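You operate a simulated robot arm through the tools that you are given. There is no shell and no other tool. Be economical: measure what you need, move in short steps, check, and stop when the job is done.

The job below is to be done with a simulated robot arm. You get a single attempt, and the scene is never put back.

JOB
Put things in order on the top of the desk. At the end: the teal spool from the top of the desk stands where the grey brush nozzle stood; the beige seven-ring cedar block stands where the cream candle stood; the grey brush nozzle stands where the silver steel flask stood; the cream candle from the top of the desk stands on top of the brown parcel (marked "BULBS"); the silver steel flask stands where the beige seven-ring cedar block stood; whatever was shut is shut again. Leave all else as you found it, and nothing knocked over.
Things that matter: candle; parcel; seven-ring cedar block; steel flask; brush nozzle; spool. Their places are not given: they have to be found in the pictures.

Only the result counts: the job must be done as asked and must still hold three seconds after the hand-in. Knocking over, shifting, dropping, spilling or breaking anything else fails it.

ROBOT AND FRAMES
A 7-joint arm with a two-finger parallel gripper, fixed in place. Base frame: the origin is at the foot of the arm, x ahead of it, y to its left, z up; the work surface is at about z = 740. Readings come in mm, rad, newtons and seconds.
With the tool pointing down near the work surface it reaches from about 300 to 680 mm from the base axis. Its first joint turns from -1.152 to 1.152 rad. Payload 1.57 kg.
The TCP is the grasp point between the finger pads, 30 mm short of the fingertips. In the tool frame z runs along the fingers and y along their closing line. The gripper opens to 110 mm. The fingers are 24 mm wide and 12 mm thick; the gripper's body (48 by 112 mm) begins 78 mm behind the TCP.
Orientation is that of the tool frame in the base frame, as a unit quaternion [w, x, y, z]. With the fingers straight down and closing along the base's y, the tool's x points along the base's -x, its y along +y and its z along -z.

CONTROLS
- The arm moves only by the tool jog_arm. Its argument "moves" is a list of rows, each a list of 7 numbers: the shift along the tool's x, y, z in mm, then the turn, a rotation vector about the tool's x, y, z in rad, then the closure, from 0 (fully open) to 1 (shut). In form: [[dx, dy, dz, wx, wy, wz, fingers], ...]. A call has 1 to 20 rows; each row is the pose to reach, as a shift and turn from the pose commanded when the call began, along the tool's axes at that moment. Each row takes 0.2 s and may step no farther than 50 mm and 0.15 rad from the row before; otherwise, or with a gripper value out of range, the whole call is refused. Where a pose cannot be reached the arm comes as near as it can. A force on the tool above 40 N (or 10 N above the force at the start of the call, whichever is more), or a blocked arm, ends the call early, and 0.2 s more pass. Each finger travels about 108 mm/s and halts on what it meets, pressing with about 31 N; the grip force reading is that of the motor and also rises with nothing between the fingers. The clock runs only during rows and for 0.2 s after the last one: add rows that repeat a pose to give the fingers time. The reply holds the time, the measured pose of the TCP, the force on the tool along the base axes, the opening and the grip force, in the units named above and with some noise.
- Cameras (640 x 400 px; columns grow to the right, rows downward): "scene" is fixed at [170.7, -397.7, 1399.5]; the picture's right is [0.71, -0.70, 0.00], its down [-0.43, -0.44, -0.79] and it looks along [0.56, 0.56, -0.61] (base axes); focal length 326 px, centre (320, 200). "wrist" rides on the gripper at [-36, 0, -80] in the tool frame; the picture's right is [0.00, -1.00, 0.00], its down [0.97, 0.00, -0.24] and it looks along [0.24, 0.00, 0.97] (tool axes); focal length 218 px, centre (320, 200).
- camera(camera): a new picture of that camera. It takes no simulated time.
- point_at(camera, pixels): for up to 12 pixels [column, row] of the newest picture of that camera ("zoom" is the newest enlarged one), the place [x, y, z] in the base frame of the surface seen there, good to about 2 mm. It takes no simulated time.
- close_up(camera, box): a new picture of the part [left, top, right, bottom] of that camera's present view, enlarged. It takes no simulated time.
- finish_job(): hands the job in; it is judged then, once.

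Keep the steps short. Do not move on a guess: measure, check each grasp and each placing, and mend mistakes. In all there are 80 turns and 34 pictures (those below and enlarged ones count). Leave the gripper open and the arm clear of the work at the hand-in unless told otherwise, and finish with a single line.

The tools are called after "Emit:" as a command line: name --pt "numbers of a row" for each row, then --argument value for the rest, lists and objects as JSON in quotes. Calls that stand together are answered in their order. jog_arm: Moves the arm, as the interface text tells. Its arguments: {"type":"object","properties":{"moves":{"type":"array"}},"required":["moves"]} The other tools are called the same way: camera (camera) takes a picture; point_at (camera, pixels) gives the place of the surface under pixels of a picture; close_up (camera, box) takes an enlarged picture of a part of a camera's view; finish_job () hands the job in.

At the start:

```text
time_s: 0.0
position: [456.5, 108.9, 1038.0]
tool_rot: [0.0, 0.001, 1.0, 0.001]
force: [0.0, -0.4, -0.2]
finger_gap: 110.2
finger_force: 0.1
```

scene: 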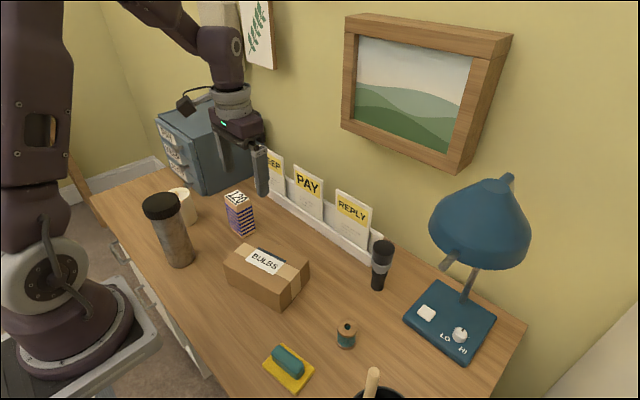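
wrist: 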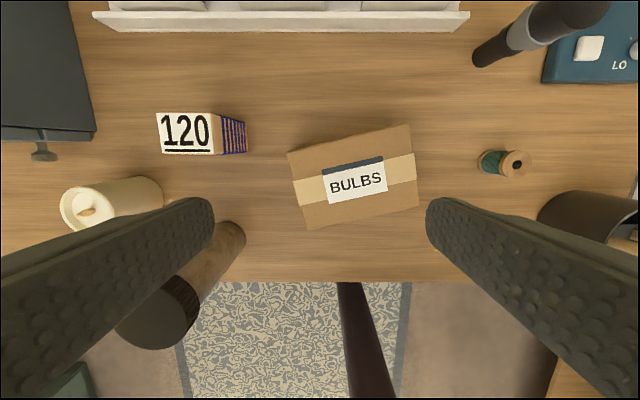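

I'll start with enlarged views of the desk to identify the objects.

Emit:
close_up --camera "scene" --box '[130, 160, 290, 280]'

Emit:
close_up --camera "scene" --box '[220, 220, 460, 400]'

```text
3.33 times, centred on (210, 220) of scene
```

zoom: 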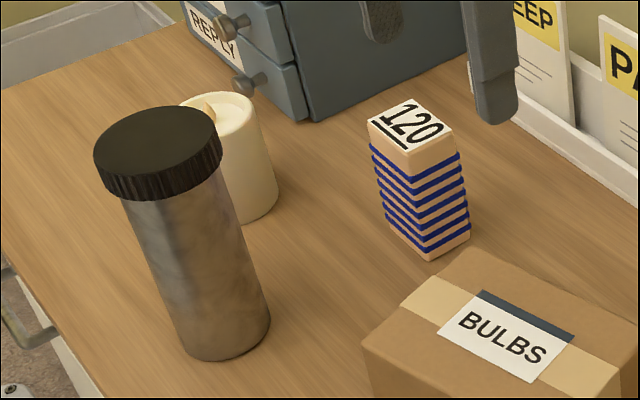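

```text
2.22 times, centred on (340, 310) of scene
```

zoom: 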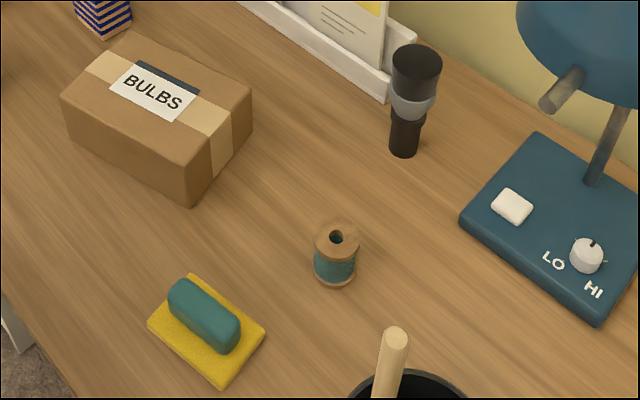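

The block with the blue rings is at about (240,210), the flask at (165,230) and the candle at (182,205). The nozzle is at (380,265), the spool at (346,333) and the parcel at (267,270). Next I'll measure them.

Emit:
point_at --camera "scene" --pixels '[[160, 201], [144, 206], [176, 200], [162, 212], [180, 190], [184, 194], [226, 197], [236, 190], [249, 198], [238, 206], [180, 262], [188, 215]]'

Emit:
point_at --camera "zoom" --pixels '[[416, 60], [395, 62], [438, 62], [416, 75], [405, 150], [318, 240], [355, 240], [336, 252], [335, 222], [336, 280], [404, 138], [411, 105]]'

Emit:
point_at --camera "scene" --pixels '[[226, 264], [256, 244], [309, 266], [281, 289], [266, 264], [255, 275], [245, 200], [240, 234], [390, 395], [372, 372], [289, 360], [335, 245]]'

```text
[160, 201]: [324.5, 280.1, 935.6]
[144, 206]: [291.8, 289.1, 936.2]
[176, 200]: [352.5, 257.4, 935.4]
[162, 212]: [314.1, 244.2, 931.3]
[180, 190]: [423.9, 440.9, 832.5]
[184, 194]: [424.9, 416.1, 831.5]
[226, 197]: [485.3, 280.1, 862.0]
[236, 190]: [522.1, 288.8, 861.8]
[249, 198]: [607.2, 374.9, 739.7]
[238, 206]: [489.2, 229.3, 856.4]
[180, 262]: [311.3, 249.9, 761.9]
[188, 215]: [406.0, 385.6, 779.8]
```

```text
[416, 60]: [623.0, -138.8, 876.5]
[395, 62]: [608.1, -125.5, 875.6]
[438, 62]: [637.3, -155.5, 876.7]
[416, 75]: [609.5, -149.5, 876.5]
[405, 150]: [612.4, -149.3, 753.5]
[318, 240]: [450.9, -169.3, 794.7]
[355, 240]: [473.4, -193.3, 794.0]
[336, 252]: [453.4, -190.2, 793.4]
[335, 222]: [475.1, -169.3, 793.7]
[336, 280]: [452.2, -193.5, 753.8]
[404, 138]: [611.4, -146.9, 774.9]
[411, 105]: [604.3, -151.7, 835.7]
```

```text
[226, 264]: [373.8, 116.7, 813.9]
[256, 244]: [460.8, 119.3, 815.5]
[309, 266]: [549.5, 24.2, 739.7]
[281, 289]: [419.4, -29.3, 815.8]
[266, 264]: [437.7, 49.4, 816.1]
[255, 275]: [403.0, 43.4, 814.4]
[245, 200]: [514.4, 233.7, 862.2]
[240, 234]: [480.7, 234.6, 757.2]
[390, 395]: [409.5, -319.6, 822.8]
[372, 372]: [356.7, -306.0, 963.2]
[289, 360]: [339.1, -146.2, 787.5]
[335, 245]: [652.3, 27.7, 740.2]
```

Next I'll use the wrist picture to refine the candle, parcel, block and the cabinet around the candle.

Emit:
point_at --camera "wrist" --pixels '[[66, 205], [92, 208], [80, 190], [80, 225], [42, 155], [92, 132], [70, 20], [30, 110], [158, 114], [210, 114], [158, 152], [210, 152]]'

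Emit:
point_at --camera "wrist" --pixels '[[290, 155], [408, 127], [418, 208], [308, 228], [20, 135], [300, 15], [245, 30], [468, 22], [150, 320], [487, 163], [516, 163], [490, 60]]'

Emit:
point_at --camera "scene" --pixels '[[160, 122], [198, 190], [186, 150], [248, 165], [184, 178], [205, 105], [187, 186], [250, 150], [189, 166], [262, 190], [195, 193], [193, 222]]'

```text
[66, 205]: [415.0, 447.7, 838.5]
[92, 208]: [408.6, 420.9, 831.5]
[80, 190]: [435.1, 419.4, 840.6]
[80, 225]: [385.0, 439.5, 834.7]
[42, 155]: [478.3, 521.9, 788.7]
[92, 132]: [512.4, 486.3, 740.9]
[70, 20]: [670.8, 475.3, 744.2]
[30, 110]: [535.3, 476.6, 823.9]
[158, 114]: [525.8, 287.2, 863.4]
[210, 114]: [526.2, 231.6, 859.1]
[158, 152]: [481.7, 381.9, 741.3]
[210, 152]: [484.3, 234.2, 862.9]
```

```text
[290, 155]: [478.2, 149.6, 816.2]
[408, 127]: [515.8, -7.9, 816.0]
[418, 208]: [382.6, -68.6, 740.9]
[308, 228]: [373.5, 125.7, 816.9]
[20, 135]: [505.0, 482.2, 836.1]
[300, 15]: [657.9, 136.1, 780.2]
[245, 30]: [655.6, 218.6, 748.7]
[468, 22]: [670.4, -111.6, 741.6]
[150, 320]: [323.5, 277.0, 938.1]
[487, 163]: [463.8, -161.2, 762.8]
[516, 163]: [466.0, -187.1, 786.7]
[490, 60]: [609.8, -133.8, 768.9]
```

```text
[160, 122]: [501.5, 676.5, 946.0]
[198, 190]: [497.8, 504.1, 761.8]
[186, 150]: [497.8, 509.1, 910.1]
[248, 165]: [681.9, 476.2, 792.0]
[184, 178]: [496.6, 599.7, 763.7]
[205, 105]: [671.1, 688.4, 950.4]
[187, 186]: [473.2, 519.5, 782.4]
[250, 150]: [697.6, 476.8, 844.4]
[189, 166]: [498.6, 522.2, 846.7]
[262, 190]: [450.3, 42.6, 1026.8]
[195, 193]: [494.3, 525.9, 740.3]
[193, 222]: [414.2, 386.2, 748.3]
```

The cabinet takes up x>497, y>476. The candle is near (412,425). I'll move above it at the current height and look straight down.

Emit:
jog_arm --pt "6 45 0 0 0 0 0" --pt "12 90 0 0 0 0 0" --pt "18 135 0 0 0 0 0" --pt "24 180 0 0 0 0 0" --pt "30 225 0 0 0 0 0" --pt "36 270 0 0 0 0 0" --pt "43 316 0 0 0 0 0" --pt "43 316 0 0 0 0 0"

Emit:
camera --camera "wrist"

```text
time_s: 1.8
position: [410.0, 424.1, 1040.4]
tool_rot: [0.0, 0.001, 1.0, 0.0]
force: [-0.7, 0.3, -0.5]
finger_gap: 109.9
finger_force: 0.0
```

```text
29 pictures are left
```

wrist: 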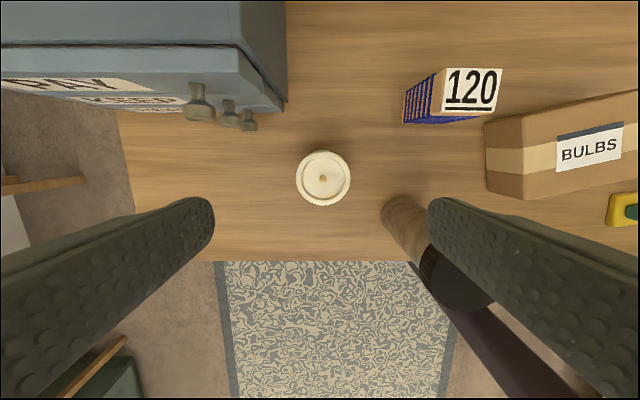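

Emit:
point_at --camera "wrist" --pixels '[[298, 178], [348, 178], [323, 153], [323, 202], [323, 190], [404, 122], [432, 70], [442, 110], [498, 110], [503, 68], [446, 68], [390, 215]]'

Emit:
close_up --camera "wrist" --box '[260, 120, 420, 220]'

```text
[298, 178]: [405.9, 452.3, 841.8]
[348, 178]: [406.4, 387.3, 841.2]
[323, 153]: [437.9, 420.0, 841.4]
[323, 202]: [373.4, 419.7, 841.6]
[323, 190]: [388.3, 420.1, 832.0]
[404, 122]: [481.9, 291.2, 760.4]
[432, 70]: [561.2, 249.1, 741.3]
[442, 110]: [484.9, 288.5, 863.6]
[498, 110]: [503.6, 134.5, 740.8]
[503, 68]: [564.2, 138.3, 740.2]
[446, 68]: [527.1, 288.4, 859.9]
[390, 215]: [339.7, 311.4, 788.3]
```

```text
4.00 times, centred on (340, 170) of wrist
```

zoom: 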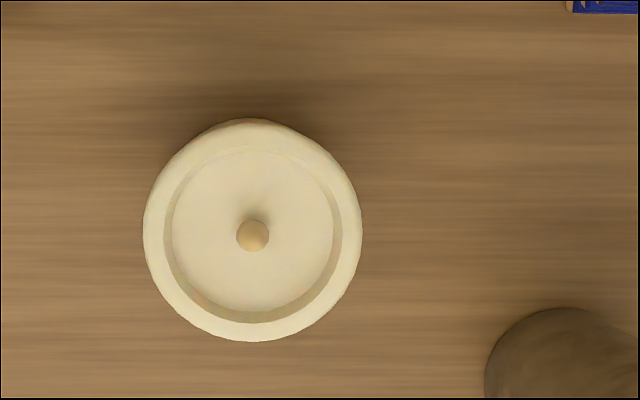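

The candle centre is about (405.5, 420), with radius 33 and top at 841. I'll descend with the fingers open around it to z≈795.

Emit:
jog_arm --pt "4.5 -4.3 40 0 0 0 0" --pt "4.5 -4.3 85 0 0 0 0" --pt "4.5 -4.3 130 0 0 0 0" --pt "4.5 -4.3 170 0 0 0 0" --pt "4.5 -4.3 210 0 0 0 0" --pt "4.5 -4.3 243 0 0 0 0" --pt "4.5 -4.3 243 0 0 0 0"

```text
time_s: 3.4
position: [408.2, 421.6, 795.4]
tool_rot: [0.0, -0.001, 1.0, -0.001]
force: [-0.1, -0.3, 0.3]
finger_gap: 109.8
finger_force: 0.0
```

In position, so I'll close on the candle.

Emit:
jog_arm --pt "0 0 0 0 0 0 0.3" --pt "0 0 0 0 0 0 0.6" --pt "0 0 0 0 0 0 0.6" --pt "0 0 0 0 0 0 0.6"

```text
time_s: 4.4
position: [408.3, 420.6, 795.9]
tool_rot: [0.0, 0.0, 1.0, 0.0]
force: [0.4, -0.4, -0.7]
finger_gap: 70.6
finger_force: 31.0
```

Candle held (gap 70.6, grip 31 N). I'll lift it, then carry it over to the parcel centre at about (445, 59).

Emit:
jog_arm --pt "0 0 -20 0 0 0 0.6" --pt "0 0 -60 0 0 0 0.6" --pt "0 0 -105 0 0 0 0.6" --pt "0 0 -150 0 0 0 0.6" --pt "-3 -30 -165 0 0 0 0.6" --pt "-8 -75 -165 0 0 0 0.6" --pt "-13 -120 -165 0 0 0 0.6" --pt "-18 -165 -165 0 0 0 0.6" --pt "-22 -210 -165 0 0 0 0.6" --pt "-27 -255 -165 0 0 0 0.6" --pt "-32 -300 -165 0 0 0 0.6" --pt "-36 -340 -165 0 0 0 0.6" --pt "-38 -362 -165 0 0 0 0.6" --pt "-38 -362 -165 0 0 0 0.6"

Emit:
camera --camera "scene"

```text
time_s: 7.4
position: [444.7, 57.2, 958.2]
tool_rot: [0.0, -0.001, 1.0, -0.001]
force: [-0.2, -0.3, -2.9]
finger_gap: 70.4
finger_force: 30.7
```

```text
27 pictures are left
```

scene: 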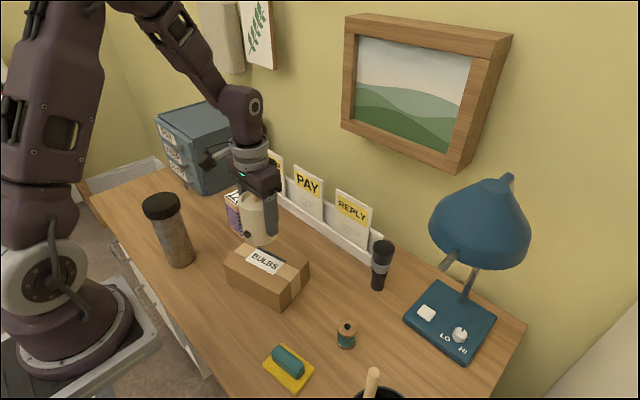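

The candle is upright over the parcel. I'll lower it to just above contact, then creep down.

Emit:
jog_arm --pt "0 0 30 0 0 0 0.6" --pt "0 0 60 0 0 0 0.6" --pt "0 0 78 0 0 0 0.6" --pt "0 0 83 0 0 0 0.6" --pt "0 0 83 0 0 0 0.6"

Emit:
jog_arm --pt "0 0 1 0 0 0 0.6" --pt "0 0 2 0 0 0 0.6" --pt "0 0 2 0 0 0 0.6"

```text
time_s: 8.6
position: [445.3, 58.7, 876.9]
tool_rot: [0.001, -0.001, 1.0, 0.0]
force: [0.4, 1.2, -1.8]
finger_gap: 70.4
finger_force: 31.0
```

```text
time_s: 9.4
position: [446.4, 59.6, 874.3]
tool_rot: [0.0, 0.0, 1.0, 0.0]
force: [1.2, 0.1, -1.3]
finger_gap: 70.5
finger_force: 30.9
```

No contact yet, so I'll creep a little more.

Emit:
jog_arm --pt "0 0 1 0 0 0 0.6" --pt "0 0 2 0 0 0 0.6" --pt "0 0 2 0 0 0 0.6"

Emit:
close_up --camera "scene" --box '[210, 180, 330, 300]'

```text
time_s: 10.2
position: [445.7, 58.0, 873.9]
tool_rot: [0.0, 0.0, 1.0, 0.0]
force: [0.8, -0.6, -1.4]
finger_gap: 70.5
finger_force: 31.0
```

```text
3.33 times, centred on (270, 240) of scene
```

zoom: 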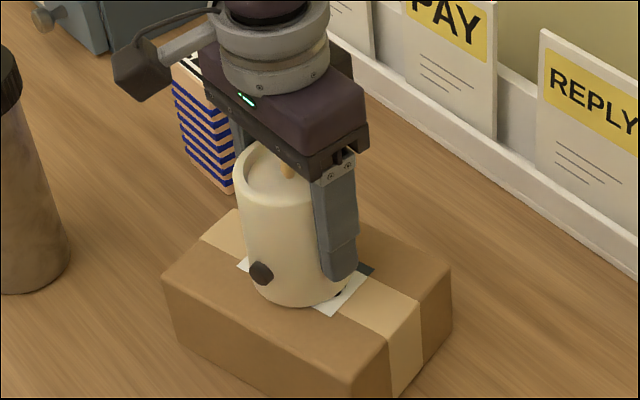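

The gap is nearly closed, so I'll creep on until the force changes.

Emit:
jog_arm --pt "0 0 0.7 0 0 0 0.6" --pt "0 0 1.5 0 0 0 0.6" --pt "0 0 1.5 0 0 0 0.6"

```text
time_s: 11.0
position: [447.1, 58.5, 870.0]
tool_rot: [0.001, 0.0, 1.0, 0.0]
force: [-0.3, -0.3, -1.3]
finger_gap: 70.7
finger_force: 31.2
```

Emit:
jog_arm --pt "0 0 0.7 0 0 0 0.6" --pt "0 0 1.5 0 0 0 0.6" --pt "0 0 1.5 0 0 0 0.6"

```text
time_s: 11.8
position: [446.8, 56.9, 870.9]
tool_rot: [0.001, -0.001, 1.0, 0.001]
force: [4.4, 5.5, 24.6]
finger_gap: 70.4
finger_force: 30.9
```

Contact (24 N). I'll ease up 0.7 mm and open slowly.

Emit:
jog_arm --pt "0 0 -0.8 0 0 0 0.6" --pt "0 0 -0.8 0 0 0 0.3" --pt "0 0 -0.8 0 0 0 0.15" --pt "0 0 -0.8 0 0 0 0.0" --pt "0 0 -0.8 0 0 0 0.0" --pt "0 0 -20 0 0 0 0" --pt "0 0 -60 0 0 0 0" --pt "0 0 -105 0 0 0 0" --pt "0 0 -150 0 0 0 0" --pt "0 0 -150 0 0 0 0"

Emit:
camera --camera "wrist"

```text
time_s: 14.0
position: [445.8, 58.6, 1021.4]
tool_rot: [0.0, 0.001, 1.0, 0.0]
force: [0.0, 0.1, -0.3]
finger_gap: 110.1
finger_force: 0.0
```

```text
25 pictures are left
```

wrist: 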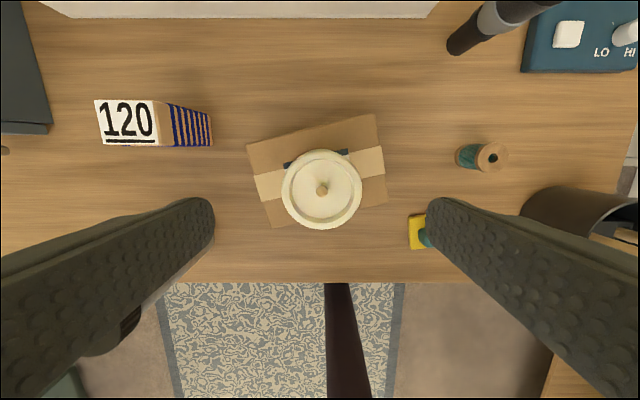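

The candle stands on the parcel. Now I'll move above the block at about (505, 260).

Emit:
jog_arm --pt "-12 41 0 0 0 0 0" --pt "-24 82 0 0 0 0 0" --pt "-36 123 0 0 0 0 0" --pt "-48 164 0 0 0 0 0" --pt "-59.5 201.5 0 0 0 0 0" --pt "-59.5 201.5 0 0 0 0 0" --pt "-59.5 201.5 0 0 0 0 0"

Emit:
close_up --camera "wrist" --box '[240, 120, 400, 220]'

Emit:
point_at --camera "zoom" --pixels '[[320, 200], [200, 200], [440, 200], [320, 100], [320, 300]]'

```text
time_s: 15.6
position: [505.5, 257.6, 1017.2]
tool_rot: [0.001, 0.0, 1.0, 0.0]
force: [-0.5, 0.2, -0.2]
finger_gap: 109.9
finger_force: 0.0
```

```text
4.00 times, centred on (320, 170) of wrist
```

zoom: 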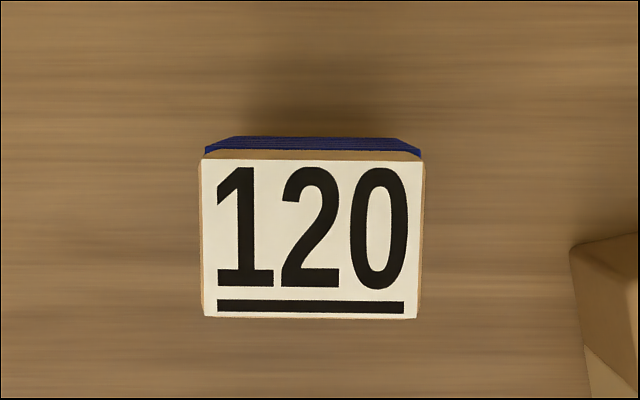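

```text
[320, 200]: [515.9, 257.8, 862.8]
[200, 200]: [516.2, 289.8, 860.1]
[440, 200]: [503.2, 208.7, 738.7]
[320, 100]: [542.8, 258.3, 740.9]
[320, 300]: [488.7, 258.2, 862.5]
```

The block is 59 × 44 with its centre at about (506, 259.7). I'll descend and grip it at mid-height.

Emit:
jog_arm --pt "0 2 45 0 0 0 0" --pt "0 2 90 0 0 0 0" --pt "0 2 135 0 0 0 0" --pt "0 2 175 0 0 0 0" --pt "0 2 207 0 0 0 0" --pt "0 2 207 0 0 0 0" --pt "0 2 207 0 0 0 0.3" --pt "0 2 207 0 0 0 0.7" --pt "0 2 207 0 0 0 0.7" --pt "0 2 207 0 0 0 0.7"

```text
time_s: 17.8
position: [502.0, 262.7, 813.4]
tool_rot: [0.0, 0.0, 1.0, 0.0]
force: [-0.5, 0.0, -0.1]
finger_gap: 61.6
finger_force: 31.5
```

Block held (61.6 mm, 31 N). I'll lift it and carry it over the former candle spot.

Emit:
jog_arm --pt "0 0 -20 0 0 0 0.7" --pt "0 0 -60 0 0 0 0.7" --pt "0 0 -90 0 0 0 0.7" --pt "25 30 -90 0 0 0 0.7" --pt "50 65 -90 0 0 0 0.7" --pt "75 100 -90 0 0 0 0.7" --pt "95 135 -90 0 0 0 0.7" --pt "100.5 160.3 -90 0 0 0 0.7" --pt "100.5 160.3 -90 0 0 0 0.7" --pt "100.5 160.3 -50 0 0 0 0.7" --pt "100.5 160.3 -20 0 0 0 0.7" --pt "100.5 160.3 -4 0 0 0 0.7" --pt "100.5 160.3 -4 0 0 0 0.7"

Emit:
jog_arm --pt "0 0 1 0 0 0 0.7" --pt "0 0 2 0 0 0 0.7" --pt "0 0 2 0 0 0 0.7"

```text
time_s: 20.6
position: [404.1, 422.5, 815.9]
tool_rot: [0.001, 0.0, 1.0, 0.0]
force: [1.0, -0.2, -0.9]
finger_gap: 61.9
finger_force: 30.6
```

```text
time_s: 21.4
position: [405.4, 421.7, 815.8]
tool_rot: [0.0, 0.001, 1.0, 0.001]
force: [-0.5, -0.8, -1.6]
finger_gap: 61.6
finger_force: 31.0
```

Emit:
jog_arm --pt "0 0 0.7 0 0 0 0.7" --pt "0 0 1.4 0 0 0 0.7" --pt "0 0 1.4 0 0 0 0.7"

```text
time_s: 22.2
position: [405.0, 421.3, 813.9]
tool_rot: [0.0, 0.0, 1.0, -0.001]
force: [-0.1, 1.3, -2.1]
finger_gap: 61.7
finger_force: 31.4
```

Emit:
jog_arm --pt "0 0 0.6 0 0 0 0.7" --pt "0 0 1.2 0 0 0 0.7" --pt "0 0 1.2 0 0 0 0.7"

```text
time_s: 23.0
position: [404.4, 422.5, 813.1]
tool_rot: [0.0, 0.0, 1.0, 0.0]
force: [-2.7, -4.3, 14.2]
finger_gap: 61.6
finger_force: 31.3
```

Contact with the desk. I'll ease off, open, retreat upward and check.

Emit:
jog_arm --pt "0 0 -0.3 0 0 0 0.7" --pt "0 0 -0.3 0 0 0 0.35" --pt "0 0 -0.3 0 0 0 0.15" --pt "0 0 -0.3 0 0 0 0" --pt "0 0 -0.3 0 0 0 0" --pt "0 0 -30 0 0 0 0" --pt "0 0 -75 0 0 0 0" --pt "0 0 -120 0 0 0 0" --pt "0 0 -165 0 0 0 0" --pt "0 0 -210 0 0 0 0" --pt "0 0 -220 0 0 0 0" --pt "0 0 -220 0 0 0 0"

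Emit:
camera --camera "wrist"

Emit:
point_at --camera "wrist" --pixels '[[320, 180], [295, 180], [345, 180], [320, 165], [320, 190]]'

```text
time_s: 25.6
position: [407.4, 422.8, 1032.5]
tool_rot: [0.0, 0.001, 1.0, 0.0]
force: [-0.4, 0.1, 0.7]
finger_gap: 110.2
finger_force: 0.0
```

```text
23 pictures are left
```

wrist: 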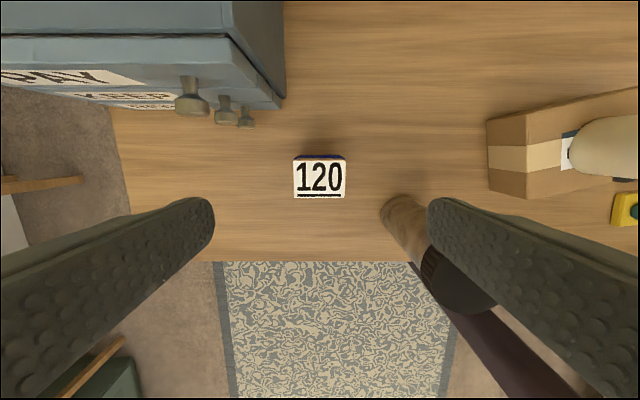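

```text
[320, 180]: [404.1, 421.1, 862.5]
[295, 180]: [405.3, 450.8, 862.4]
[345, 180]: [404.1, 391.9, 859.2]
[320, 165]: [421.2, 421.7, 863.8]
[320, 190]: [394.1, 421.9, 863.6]
```

The block stands at (405, 421). Next is the flask near (322, 268), so I'll move above it to look.

Emit:
jog_arm --pt "20 -38 -10 0 0 0 0" --pt "42 -77 -20 0 0 0 0" --pt "63 -115 -30 0 0 0 0" --pt "84 -153 -40 0 0 0 0" --pt "84 -153 -40 0 0 0 0" --pt "84 -153 -40 0 0 0 0"

Emit:
camera --camera "wrist"

Emit:
close_up --camera "scene" --box '[110, 160, 270, 280]'

```text
time_s: 27.0
position: [321.1, 268.8, 1073.3]
tool_rot: [0.0, 0.0, 1.0, 0.0]
force: [-0.5, 0.0, 0.6]
finger_gap: 110.2
finger_force: 0.0
```

```text
22 pictures are left
```

wrist: 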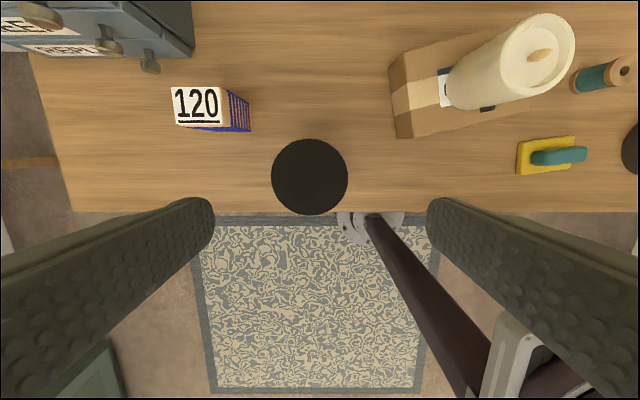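

```text
3.33 times, centred on (190, 220) of scene
```

zoom: 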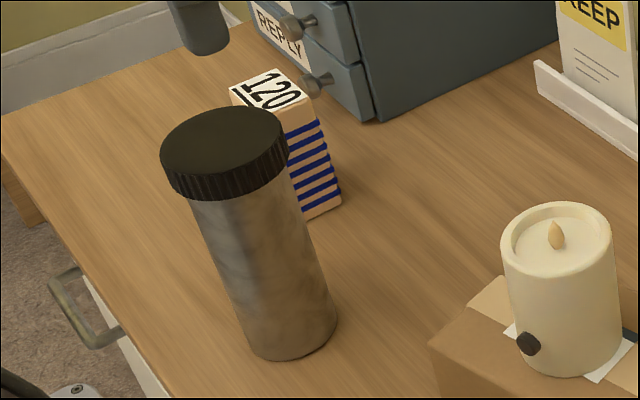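

Emit:
point_at --camera "wrist" --pixels '[[310, 177], [274, 177], [345, 177], [310, 142], [310, 212], [275, 163], [345, 190]]'

Emit:
point_at --camera "zoom" --pixels '[[225, 170], [230, 196], [235, 206], [265, 345], [240, 320], [325, 320], [205, 215], [285, 200], [275, 355]]'

```text
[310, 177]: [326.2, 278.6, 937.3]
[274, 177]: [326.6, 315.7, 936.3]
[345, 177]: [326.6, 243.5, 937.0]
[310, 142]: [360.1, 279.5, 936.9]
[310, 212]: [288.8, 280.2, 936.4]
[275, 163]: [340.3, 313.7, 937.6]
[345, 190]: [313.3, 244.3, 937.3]
```

```text
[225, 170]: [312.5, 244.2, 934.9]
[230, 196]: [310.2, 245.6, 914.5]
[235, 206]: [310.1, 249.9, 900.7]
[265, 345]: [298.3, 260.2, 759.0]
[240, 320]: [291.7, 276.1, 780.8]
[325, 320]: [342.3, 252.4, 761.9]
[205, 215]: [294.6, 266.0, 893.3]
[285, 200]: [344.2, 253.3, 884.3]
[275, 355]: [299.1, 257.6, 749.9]
```

The flask axis is at (325, 279.5), cap ⌀~74 from z 905 to 937, body ⌀66. The palm stops me gripping the body low down, so I'll grip the cap itself, TCP at z≈918.

Emit:
jog_arm --pt "-4 10.5 0 0 0 0 0" --pt "-4 10.5 45 0 0 0 0" --pt "-4 10.5 90 0 0 0 0" --pt "-4 10.5 130 0 0 0 0" --pt "-4 10.5 154 0 0 0 0" --pt "-4 10.5 154 0 0 0 0" --pt "-4 10.5 154 0 0 0 0.2" --pt "-4 10.5 154 0 0 0 0.6" --pt "-4 10.5 154 0 0 0 0.6" --pt "-4 10.5 154 0 0 0 0.6"

```text
time_s: 29.2
position: [325.1, 282.3, 917.7]
tool_rot: [-0.001, 0.0, 1.0, 0.0]
force: [0.4, -2.3, -0.8]
finger_gap: 80.5
finger_force: 31.1
```

Closed at 80.5 mm on the cap. I'll do a short test lift and look.

Emit:
jog_arm --pt "0 0 -5 0 0 0 0.6" --pt "0 0 -10 0 0 0 0.6" --pt "0 0 -15 0 0 0 0.6" --pt "0 0 -15 0 0 0 0.6"

Emit:
close_up --camera "scene" --box '[110, 160, 270, 280]'

```text
time_s: 30.2
position: [325.4, 279.6, 932.8]
tool_rot: [0.0, 0.0, 1.0, 0.0]
force: [-0.1, 0.1, -6.0]
finger_gap: 80.9
finger_force: 30.8
```

```text
3.33 times, centred on (190, 220) of scene
```

zoom: 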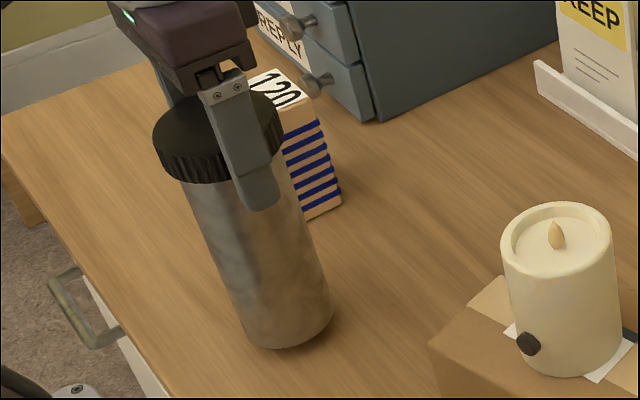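

Flask hangs upright with its base clear, about 0.6 kg. I'll carry it to the former block spot, a shift of +181, −20.

Emit:
jog_arm --pt "0 0 -25 0 0 0 0.6" --pt "-20 -2 -25 0 0 0 0.6" --pt "-50 -5.5 -25 0 0 0 0.6" --pt "-80 -9 -25 0 0 0 0.6" --pt "-110 -12 -25 0 0 0 0.6" --pt "-140 -15.5 -25 0 0 0 0.6" --pt "-165 -18 -25 0 0 0 0.6" --pt "-181 -19.8 -25 0 0 0 0.6" --pt "-181 -19.8 -25 0 0 0 0.6" --pt "-181 -19.8 0 0 0 0 0.6" --pt "-181 -19.8 11 0 0 0 0.6" --pt "-181 -19.8 11 0 0 0 0.6"

Emit:
jog_arm --pt "0 0 1 0 0 0 0.6" --pt "0 0 2 0 0 0 0.6" --pt "0 0 2 0 0 0 0.6"

```text
time_s: 32.8
position: [505.7, 256.9, 921.4]
tool_rot: [0.0, 0.0, 1.0, 0.0]
force: [-0.8, 0.1, -5.0]
finger_gap: 80.6
finger_force: 31.0
```

```text
time_s: 33.6
position: [505.4, 258.5, 919.5]
tool_rot: [0.001, 0.0, 1.0, 0.0]
force: [-0.6, 0.5, -6.5]
finger_gap: 80.7
finger_force: 30.9
```

Emit:
jog_arm --pt "0 0 0.7 0 0 0 0.6" --pt "0 0 1.4 0 0 0 0.6" --pt "0 0 1.4 0 0 0 0.6"

```text
time_s: 34.4
position: [506.1, 260.9, 918.8]
tool_rot: [0.0, 0.0, 1.0, 0.0]
force: [0.2, 0.3, -6.1]
finger_gap: 80.7
finger_force: 31.3
```

Emit:
jog_arm --pt "0 0 0.6 0 0 0 0.6" --pt "0 0 1.2 0 0 0 0.6" --pt "0 0 1.2 0 0 0 0.6"

```text
time_s: 35.2
position: [505.8, 259.5, 918.4]
tool_rot: [0.001, -0.001, 1.0, 0.0]
force: [-0.5, -1.0, 1.6]
finger_gap: 80.9
finger_force: 30.6
```

The base is down (force went from −6 to +1.6). I'll open and rise.

Emit:
jog_arm --pt "0 0 0.1 0 0 0 0.4" --pt "0 0 0.1 0 0 0 0.2" --pt "0 0 0.1 0 0 0 0.1" --pt "0 0 0.1 0 0 0 0" --pt "0 0 0.1 0 0 0 0" --pt "0 0 -30 0 0 0 0" --pt "0 0 -75 0 0 0 0" --pt "0 0 -120 0 0 0 0" --pt "0 0 -150 0 0 0 0" --pt "0 0 -150 0 0 0 0"

Emit:
camera --camera "wrist"

Emit:
point_at --camera "wrist" --pixels '[[320, 177], [288, 177], [352, 177], [320, 145], [320, 208]]'

```text
time_s: 37.4
position: [506.2, 260.5, 1066.2]
tool_rot: [0.0, -0.001, 1.0, 0.0]
force: [0.2, 0.0, -0.4]
finger_gap: 109.8
finger_force: 0.0
```

```text
19 pictures are left
```

wrist: 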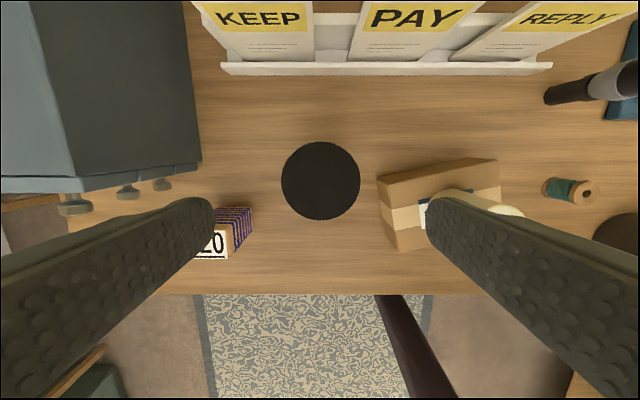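

```text
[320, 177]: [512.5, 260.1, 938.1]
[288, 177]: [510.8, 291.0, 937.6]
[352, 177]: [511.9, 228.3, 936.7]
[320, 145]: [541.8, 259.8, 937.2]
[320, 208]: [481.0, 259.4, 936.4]
```

The flask stands at (507, 260). Before going for the nozzle, I'll measure what surrounds it: rack, cards and lamp.

Emit:
camera --camera "scene"

Emit:
point_at --camera "scene" --pixels '[[372, 205], [370, 240], [383, 238], [378, 262], [405, 320], [438, 282], [432, 225], [460, 262], [527, 245], [445, 266], [495, 180], [470, 290]]'

Emit:
point_at --camera "wrist" --pixels '[[552, 66], [546, 96], [570, 96], [570, 82], [590, 92], [625, 70], [500, 45], [610, 5]]'

```text
18 pictures are left
```

scene: 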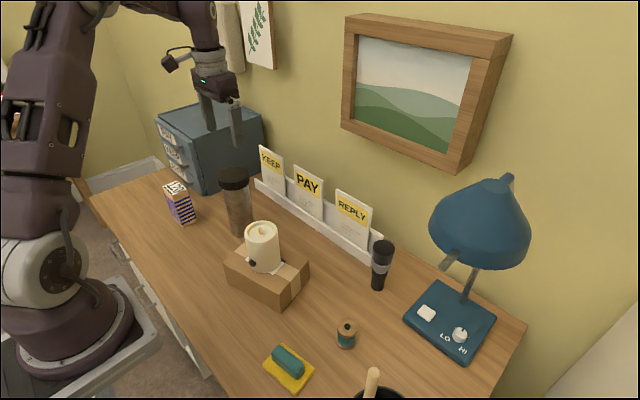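

```text
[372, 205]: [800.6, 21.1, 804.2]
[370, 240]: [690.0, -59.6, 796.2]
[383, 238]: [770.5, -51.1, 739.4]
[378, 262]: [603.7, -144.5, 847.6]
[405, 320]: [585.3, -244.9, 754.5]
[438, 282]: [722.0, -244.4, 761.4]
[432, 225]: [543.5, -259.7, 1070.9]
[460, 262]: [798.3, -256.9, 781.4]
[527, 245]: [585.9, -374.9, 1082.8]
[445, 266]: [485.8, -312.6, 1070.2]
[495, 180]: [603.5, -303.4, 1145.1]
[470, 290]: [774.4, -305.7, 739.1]
```

```text
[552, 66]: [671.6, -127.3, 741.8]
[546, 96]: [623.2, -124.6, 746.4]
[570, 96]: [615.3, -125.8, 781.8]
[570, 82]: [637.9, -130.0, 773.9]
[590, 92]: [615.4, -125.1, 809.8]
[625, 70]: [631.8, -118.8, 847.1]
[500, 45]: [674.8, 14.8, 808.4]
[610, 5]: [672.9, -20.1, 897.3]
```

Emit:
close_up --camera "scene" --box '[340, 230, 420, 300]'

Emit:
point_at --camera "zoom" --pixels '[[336, 70], [336, 100], [325, 140], [325, 165], [320, 200], [310, 225], [310, 250], [305, 320], [275, 190], [385, 200], [285, 270], [340, 300]]'

```text
5.71 times, centred on (380, 265) of scene
```

zoom: 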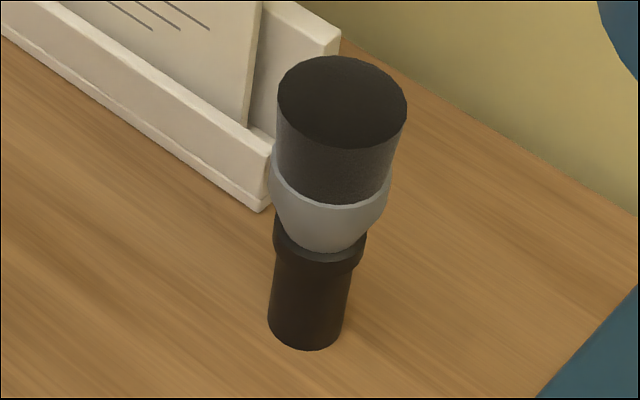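

```text
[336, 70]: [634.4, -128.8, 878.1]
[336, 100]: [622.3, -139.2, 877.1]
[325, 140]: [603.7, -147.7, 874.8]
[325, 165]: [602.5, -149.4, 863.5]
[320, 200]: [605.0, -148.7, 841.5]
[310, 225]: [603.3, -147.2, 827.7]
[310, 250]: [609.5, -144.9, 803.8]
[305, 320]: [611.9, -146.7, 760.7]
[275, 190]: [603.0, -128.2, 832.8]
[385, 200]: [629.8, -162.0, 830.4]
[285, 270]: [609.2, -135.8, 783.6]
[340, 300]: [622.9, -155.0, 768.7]
```

The nozzle axis is at about (622, −140.5), widest ⌀~45 near z 832–876. I'll move above it at a safe height.

Emit:
jog_arm --pt "-10 -44 0 0 0 0 0" --pt "-20 -89 0 0 0 0 0" --pt "-32 -133 0 0 0 0 0" --pt "-45 -178 0 0 0 0 0" --pt "-58 -222 0 0 0 0 0" --pt "-72 -267 10 0 0 0 0" --pt "-86 -311 20 0 0 0 0" --pt "-100 -356 30 0 0 0 0" --pt "-116 -400.5 40 0 0 0 0" --pt "-116 -400.5 40 0 0 0 0" --pt "-116 -400.5 40 0 0 0 0"

Emit:
camera --camera "wrist"

Emit:
camera --camera "scene"

```text
time_s: 39.8
position: [621.0, -140.4, 1025.4]
tool_rot: [0.0, 0.001, 1.0, 0.0]
force: [0.2, -0.2, 0.2]
finger_gap: 110.2
finger_force: 0.1
```

```text
16 pictures are left
```

wrist: 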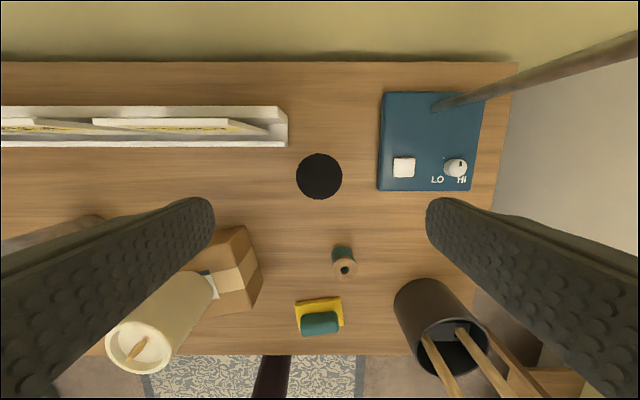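

```text
15 pictures are left
```

scene: 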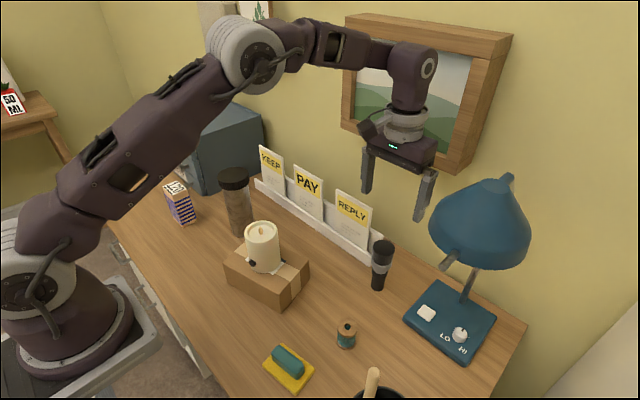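

Reached, and lamp clearance looks fine. I'll measure the nozzle top at (319,176).

Emit:
point_at --camera "wrist" --pixels '[[319, 176], [298, 176], [341, 176], [319, 155], [319, 197], [343, 250], [343, 271], [333, 266], [355, 266], [344, 279], [263, 280], [437, 150]]'

Emit:
point_at --camera "scene" --pixels '[[430, 217], [440, 245], [470, 268], [455, 200], [372, 205], [350, 196]]'

```text
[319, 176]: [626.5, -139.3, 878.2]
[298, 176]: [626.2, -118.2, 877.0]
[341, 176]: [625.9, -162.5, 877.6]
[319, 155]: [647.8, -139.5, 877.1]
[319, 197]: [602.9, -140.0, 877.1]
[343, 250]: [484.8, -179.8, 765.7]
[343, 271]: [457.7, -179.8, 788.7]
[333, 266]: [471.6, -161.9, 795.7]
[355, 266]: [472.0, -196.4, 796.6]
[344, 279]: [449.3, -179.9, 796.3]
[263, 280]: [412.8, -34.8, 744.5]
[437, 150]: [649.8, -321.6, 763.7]
```

```text
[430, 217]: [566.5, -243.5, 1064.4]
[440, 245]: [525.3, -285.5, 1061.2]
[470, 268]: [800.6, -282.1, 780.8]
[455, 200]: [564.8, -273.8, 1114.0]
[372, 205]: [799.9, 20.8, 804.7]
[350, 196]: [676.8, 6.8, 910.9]
```

The nozzle axis is (625, −140), ⌀46. I'll descend to z≈845 and grip it.

Emit:
jog_arm --pt "-3.5 0.5 40 0 0 0 0" --pt "-3.5 0.5 80 0 0 0 0" --pt "-3.5 0.5 120 0 0 0 0" --pt "-3.5 0.5 155 0 0 0 0" --pt "-3.5 0.5 180 0 0 0 0" --pt "-3.5 0.5 180 0 0 0 0" --pt "-3.5 0.5 180 0 0 0 0.3" --pt "-3.5 0.5 180 0 0 0 0.75" --pt "-3.5 0.5 180 0 0 0 0.75" --pt "-3.5 0.5 180 0 0 0 0.75"

```text
time_s: 42.0
position: [625.0, -141.8, 844.1]
tool_rot: [0.0, 0.0, 1.0, 0.0]
force: [-0.4, -0.2, 0.3]
finger_gap: 48.0
finger_force: 31.3
```

Nozzle gripped (48 mm, 31 N). I'll lift it high, above the candle and flask tops, while drawing inward.

Emit:
jog_arm --pt "0 0 -20 0 0 0 0.75" --pt "0 0 -60 0 0 0 0.75" --pt "0 0 -100 0 0 0 0.75" --pt "0 0 -140 0 0 0 0.75" --pt "10 0 -180 0 0 0 0.75" --pt "30 10 -215 0 0 0 0.75" --pt "50 45 -220 0 0 0 0.75" --pt "70 85 -220 0 0 0 0.75" --pt "95 125 -220 0 0 0 0.75" --pt "120 165 -220 0 0 0 0.75" --pt "145 205 -220 0 0 0 0.75" --pt "170 245 -220 0 0 0 0.75" --pt "195 285 -220 0 0 0 0.75" --pt "220 325 -220 0 0 0 0.75" --pt "245 365 -220 0 0 0 0.75" --pt "275 400 -220 0 0 0 0.75" --pt "300 419.5 -220 0 0 0 0.75" --pt "300 419.5 -220 0 0 0 0.75"

Emit:
camera --camera "scene"

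```text
time_s: 45.8
position: [321.2, 280.4, 1067.5]
tool_rot: [0.0, 0.0, 1.0, 0.0]
force: [-0.4, 0.4, -0.9]
finger_gap: 48.4
finger_force: 30.9
```

```text
14 pictures are left
```

scene: 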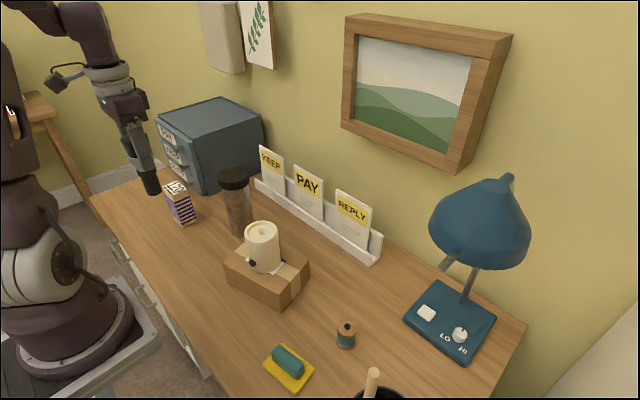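

Nozzle hangs upright. I'll lower it onto the former flask spot.

Emit:
jog_arm --pt "0 0 45 0 0 0 0.75" --pt "0 0 90 0 0 0 0.75" --pt "0 0 135 0 0 0 0.75" --pt "0 0 175 0 0 0 0.75" --pt "0 0 205 0 0 0 0.75" --pt "0 0 215 0 0 0 0.75" --pt "0 0 217 0 0 0 0.75" --pt "0 0 217 0 0 0 0.75"

Emit:
jog_arm --pt "0 0 0.7 0 0 0 0.75" --pt "0 0 1.5 0 0 0 0.75" --pt "0 0 1.5 0 0 0 0.75"

```text
time_s: 47.6
position: [326.7, 279.0, 850.1]
tool_rot: [0.001, 0.001, 1.0, 0.0]
force: [-0.3, 0.6, -0.4]
finger_gap: 48.4
finger_force: 30.7
```

```text
time_s: 48.4
position: [325.4, 281.5, 848.5]
tool_rot: [0.0, 0.0, 1.0, 0.0]
force: [-0.3, 0.1, -0.9]
finger_gap: 48.1
finger_force: 30.8
```

Emit:
jog_arm --pt "0 0 0.7 0 0 0 0.75" --pt "0 0 1.5 0 0 0 0.75" --pt "0 0 1.5 0 0 0 0.75"

```text
time_s: 49.2
position: [325.8, 280.2, 847.2]
tool_rot: [0.0, 0.0, 1.0, 0.0]
force: [0.1, -0.1, -0.3]
finger_gap: 48.3
finger_force: 31.2
```

Emit:
jog_arm --pt "0 0 0.7 0 0 0 0.75" --pt "0 0 1.4 0 0 0 0.75" --pt "0 0 1.4 0 0 0 0.75"

```text
time_s: 50.0
position: [325.4, 279.9, 846.2]
tool_rot: [0.0, -0.001, 1.0, 0.0]
force: [-0.1, 0.2, -1.3]
finger_gap: 48.2
finger_force: 31.1
```

Emit:
jog_arm --pt "0 0 0.6 0 0 0 0.75" --pt "0 0 1.2 0 0 0 0.75" --pt "0 0 1.2 0 0 0 0.75"

```text
time_s: 50.8
position: [324.3, 280.8, 844.0]
tool_rot: [0.0, 0.0, 1.0, 0.0]
force: [0.8, 0.2, -0.1]
finger_gap: 48.1
finger_force: 31.3
```

Emit:
jog_arm --pt "0 0 0.6 0 0 0 0.75" --pt "0 0 1.2 0 0 0 0.75" --pt "0 0 1.2 0 0 0 0.75"

Emit:
close_up --camera "scene" --box '[110, 180, 230, 280]'

```text
time_s: 51.6
position: [325.7, 280.5, 842.7]
tool_rot: [-0.001, 0.0, 1.0, 0.001]
force: [-1.0, -0.8, 17.3]
finger_gap: 48.0
finger_force: 30.7
```

```text
4.00 times, centred on (170, 230) of scene
```

zoom: 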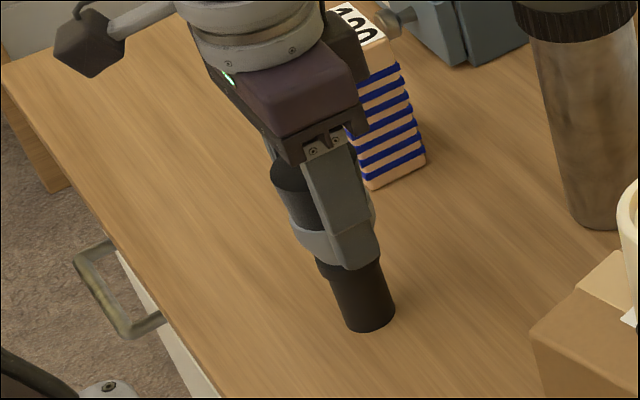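

Contact. I'll ease off, open slowly and rise.

Emit:
jog_arm --pt "0 0 -0.4 0 0 0 0.75" --pt "0 0 -0.4 0 0 0 0.5" --pt "0 0 -0.4 0 0 0 0.3" --pt "0 0 -0.4 0 0 0 0.1" --pt "0 0 -0.4 0 0 0 0" --pt "0 0 -0.4 0 0 0 0" --pt "0 0 -30 0 0 0 0" --pt "0 0 -75 0 0 0 0" --pt "0 0 -120 0 0 0 0" --pt "0 0 -165 0 0 0 0" --pt "0 0 -205 0 0 0 0" --pt "0 0 -205 0 0 0 0"

Emit:
camera --camera "wrist"

Emit:
point_at --camera "wrist" --pixels '[[320, 178], [302, 178], [338, 178], [320, 162], [320, 195]]'

```text
time_s: 54.2
position: [327.5, 280.7, 1047.3]
tool_rot: [0.0, 0.0, 1.0, 0.0]
force: [0.4, 0.8, -0.3]
finger_gap: 110.0
finger_force: 0.0
```

```text
12 pictures are left
```

wrist: 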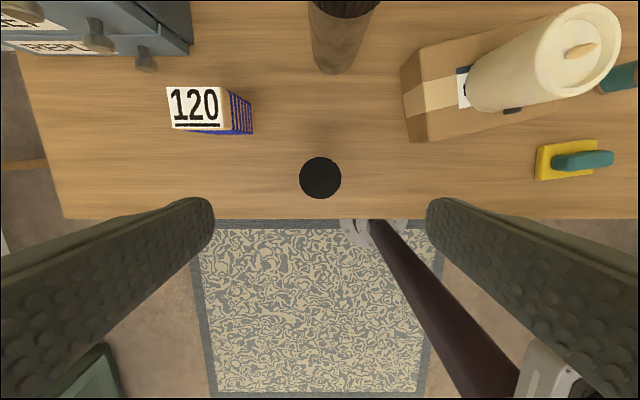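

```text
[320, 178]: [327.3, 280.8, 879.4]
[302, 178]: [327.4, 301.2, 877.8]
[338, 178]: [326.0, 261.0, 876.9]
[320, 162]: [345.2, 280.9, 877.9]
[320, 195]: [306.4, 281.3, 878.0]
```

The nozzle stands at (327, 281). Last is the spool near (462, −180), so I'll move above it with the fingers part-closed.

Emit:
jog_arm --pt "-12 -42 0 0 0 0 0.3" --pt "-24 -84 0 0 0 0 0.3" --pt "-36 -126 0 0 0 0 0.3" --pt "-48 -168 0 0 0 0 0.3" --pt "-60 -210 0 0 0 0 0.3" --pt "-72 -252 0 0 0 0 0.3" --pt "-85 -294 0 0 0 0 0.3" --pt "-98 -336 10 0 0 0 0.3" --pt "-110 -378 30 0 0 0 0.3" --pt "-123 -420 55 0 0 0 0.3" --pt "-136 -460 80 0 0 0 0.3" --pt "-136 -460 80 0 0 0 0.3" --pt "-136 -460 80 0 0 0 0.3"

Emit:
camera --camera "wrist"

```text
refused: row 10 steps farther than a row can; nothing moved
```

```text
11 pictures are left
```

wrist: 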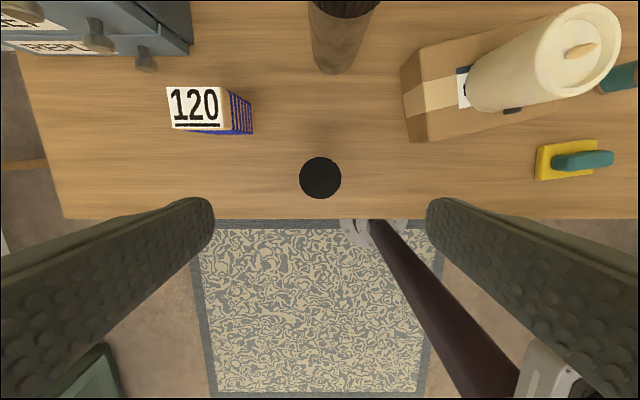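

The call was refused because a step was too long. I'll resend with shorter steps.

Emit:
jog_arm --pt "-12 -42 0 0 0 0 0.3" --pt "-24 -84 0 0 0 0 0.3" --pt "-36 -126 0 0 0 0 0.3" --pt "-48 -168 0 0 0 0 0.3" --pt "-60 -210 0 0 0 0 0.3" --pt "-72 -252 0 0 0 0 0.3" --pt "-85 -294 0 0 0 0 0.3" --pt "-98 -336 0 0 0 0 0.3" --pt "-110 -378 0 0 0 0 0.3" --pt "-123 -420 0 0 0 0 0.3" --pt "-136 -460 0 0 0 0 0.3" --pt "-136 -460 40 0 0 0 0.3" --pt "-136 -460 80 0 0 0 0.3" --pt "-136 -460 80 0 0 0 0.3"

Emit:
camera --camera "wrist"

```text
time_s: 57.2
position: [461.4, -178.9, 969.1]
tool_rot: [0.001, 0.0, 1.0, 0.0]
force: [-0.4, 0.1, 0.2]
finger_gap: 76.9
finger_force: 0.1
```

```text
10 pictures are left
```

wrist: 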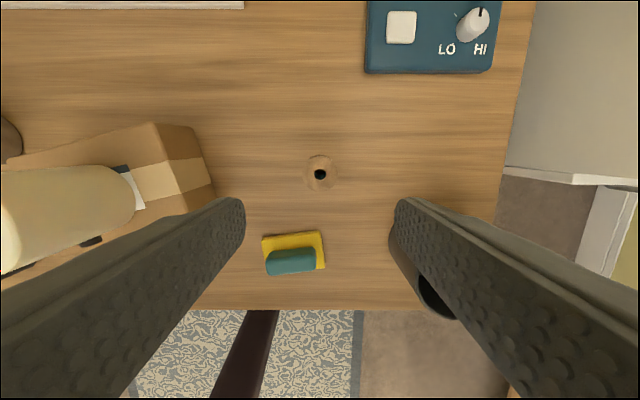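

Emit:
point_at --camera "wrist" --pixels '[[306, 172], [333, 172], [316, 159], [316, 187], [312, 166], [430, 290], [408, 215]]'

Emit:
close_up --camera "wrist" --box '[280, 145, 360, 195]'

Emit:
point_at --camera "zoom" --pixels '[[200, 210], [430, 210], [310, 100], [310, 330]]'

```text
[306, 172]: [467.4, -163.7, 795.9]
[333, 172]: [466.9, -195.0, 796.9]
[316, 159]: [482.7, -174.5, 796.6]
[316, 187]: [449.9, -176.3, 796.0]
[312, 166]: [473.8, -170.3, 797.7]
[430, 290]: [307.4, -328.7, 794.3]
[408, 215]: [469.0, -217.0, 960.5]
```

```text
8.00 times, centred on (320, 170) of wrist
```

zoom: 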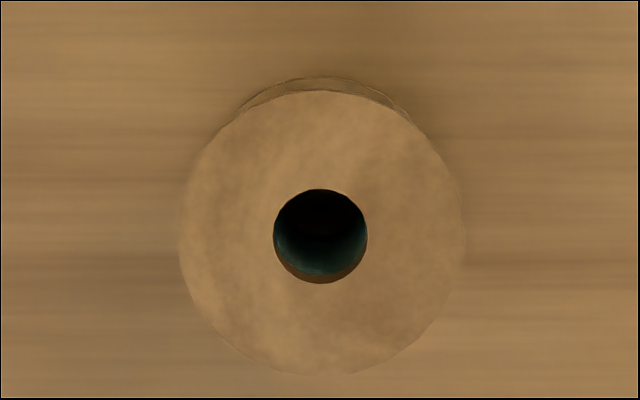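

```text
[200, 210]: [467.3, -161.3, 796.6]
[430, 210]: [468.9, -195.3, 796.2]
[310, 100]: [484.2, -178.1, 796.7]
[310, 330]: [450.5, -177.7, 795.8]
```

The spool centre is (464.7, −179), ⌀41, top at 796. I'll descend to z≈778 (tips 8 mm above the desk) and grip.

Emit:
jog_arm --pt "-3 0 40 0 0 0 0.3" --pt "-3 0 85 0 0 0 0.3" --pt "-3 0 130 0 0 0 0.3" --pt "-3 0 165 0 0 0 0.3" --pt "-3 0 188 0 0 0 0.3" --pt "-3 0 188 0 0 0 0.3" --pt "-3 0 188 0 0 0 0.8" --pt "-3 0 188 0 0 0 0.8" --pt "-3 0 188 0 0 0 0.8"

```text
time_s: 59.2
position: [462.7, -180.5, 779.8]
tool_rot: [0.0, 0.0, 1.0, -0.001]
force: [0.0, 1.5, -0.3]
finger_gap: 41.8
finger_force: 30.8
```

Spool held (41.8 mm). I'll lift 40 mm and carry it to the former nozzle spot, a shift of +160, +39.

Emit:
jog_arm --pt "0 0 -20 0 0 0 0.8" --pt "0 0 -45 0 0 0 0.8" --pt "-35 9 -45 0 0 0 0.8" --pt "-75 19 -45 0 0 0 0.8" --pt "-115 29 -45 0 0 0 0.8" --pt "-145 35 -45 0 0 0 0.8" --pt "-160.3 39.3 -45 0 0 0 0.8" --pt "-160.3 39.3 -45 0 0 0 0.8" --pt "-160.3 39.3 -20 0 0 0 0.8" --pt "-160.3 39.3 -4 0 0 0 0.8" --pt "-160.3 39.3 -4 0 0 0 0.8"

Emit:
jog_arm --pt "0 0 1 0 0 0 0.8" --pt "0 0 2 0 0 0 0.8" --pt "0 0 2 0 0 0 0.8"

```text
time_s: 61.6
position: [623.6, -142.6, 783.5]
tool_rot: [0.0, 0.0, 1.0, 0.0]
force: [1.2, -0.1, -0.7]
finger_gap: 41.8
finger_force: 31.1
```

```text
time_s: 62.4
position: [624.9, -141.7, 781.8]
tool_rot: [-0.001, 0.001, 1.0, 0.0]
force: [-0.4, -1.1, -0.4]
finger_gap: 41.7
finger_force: 31.0
```

Emit:
jog_arm --pt "0 0 0.7 0 0 0 0.8" --pt "0 0 1.4 0 0 0 0.8" --pt "0 0 1.4 0 0 0 0.8"

```text
time_s: 63.2
position: [624.4, -142.1, 782.1]
tool_rot: [0.0, 0.001, 1.0, 0.0]
force: [0.5, 0.1, -0.2]
finger_gap: 41.8
finger_force: 31.2
```

Emit:
jog_arm --pt "0 0 0.6 0 0 0 0.8" --pt "0 0 1.2 0 0 0 0.8" --pt "0 0 1.2 0 0 0 0.8"

```text
time_s: 64.0
position: [625.1, -142.0, 780.5]
tool_rot: [0.001, -0.001, 1.0, 0.0]
force: [-0.2, 1.6, 3.2]
finger_gap: 41.9
finger_force: 30.7
```

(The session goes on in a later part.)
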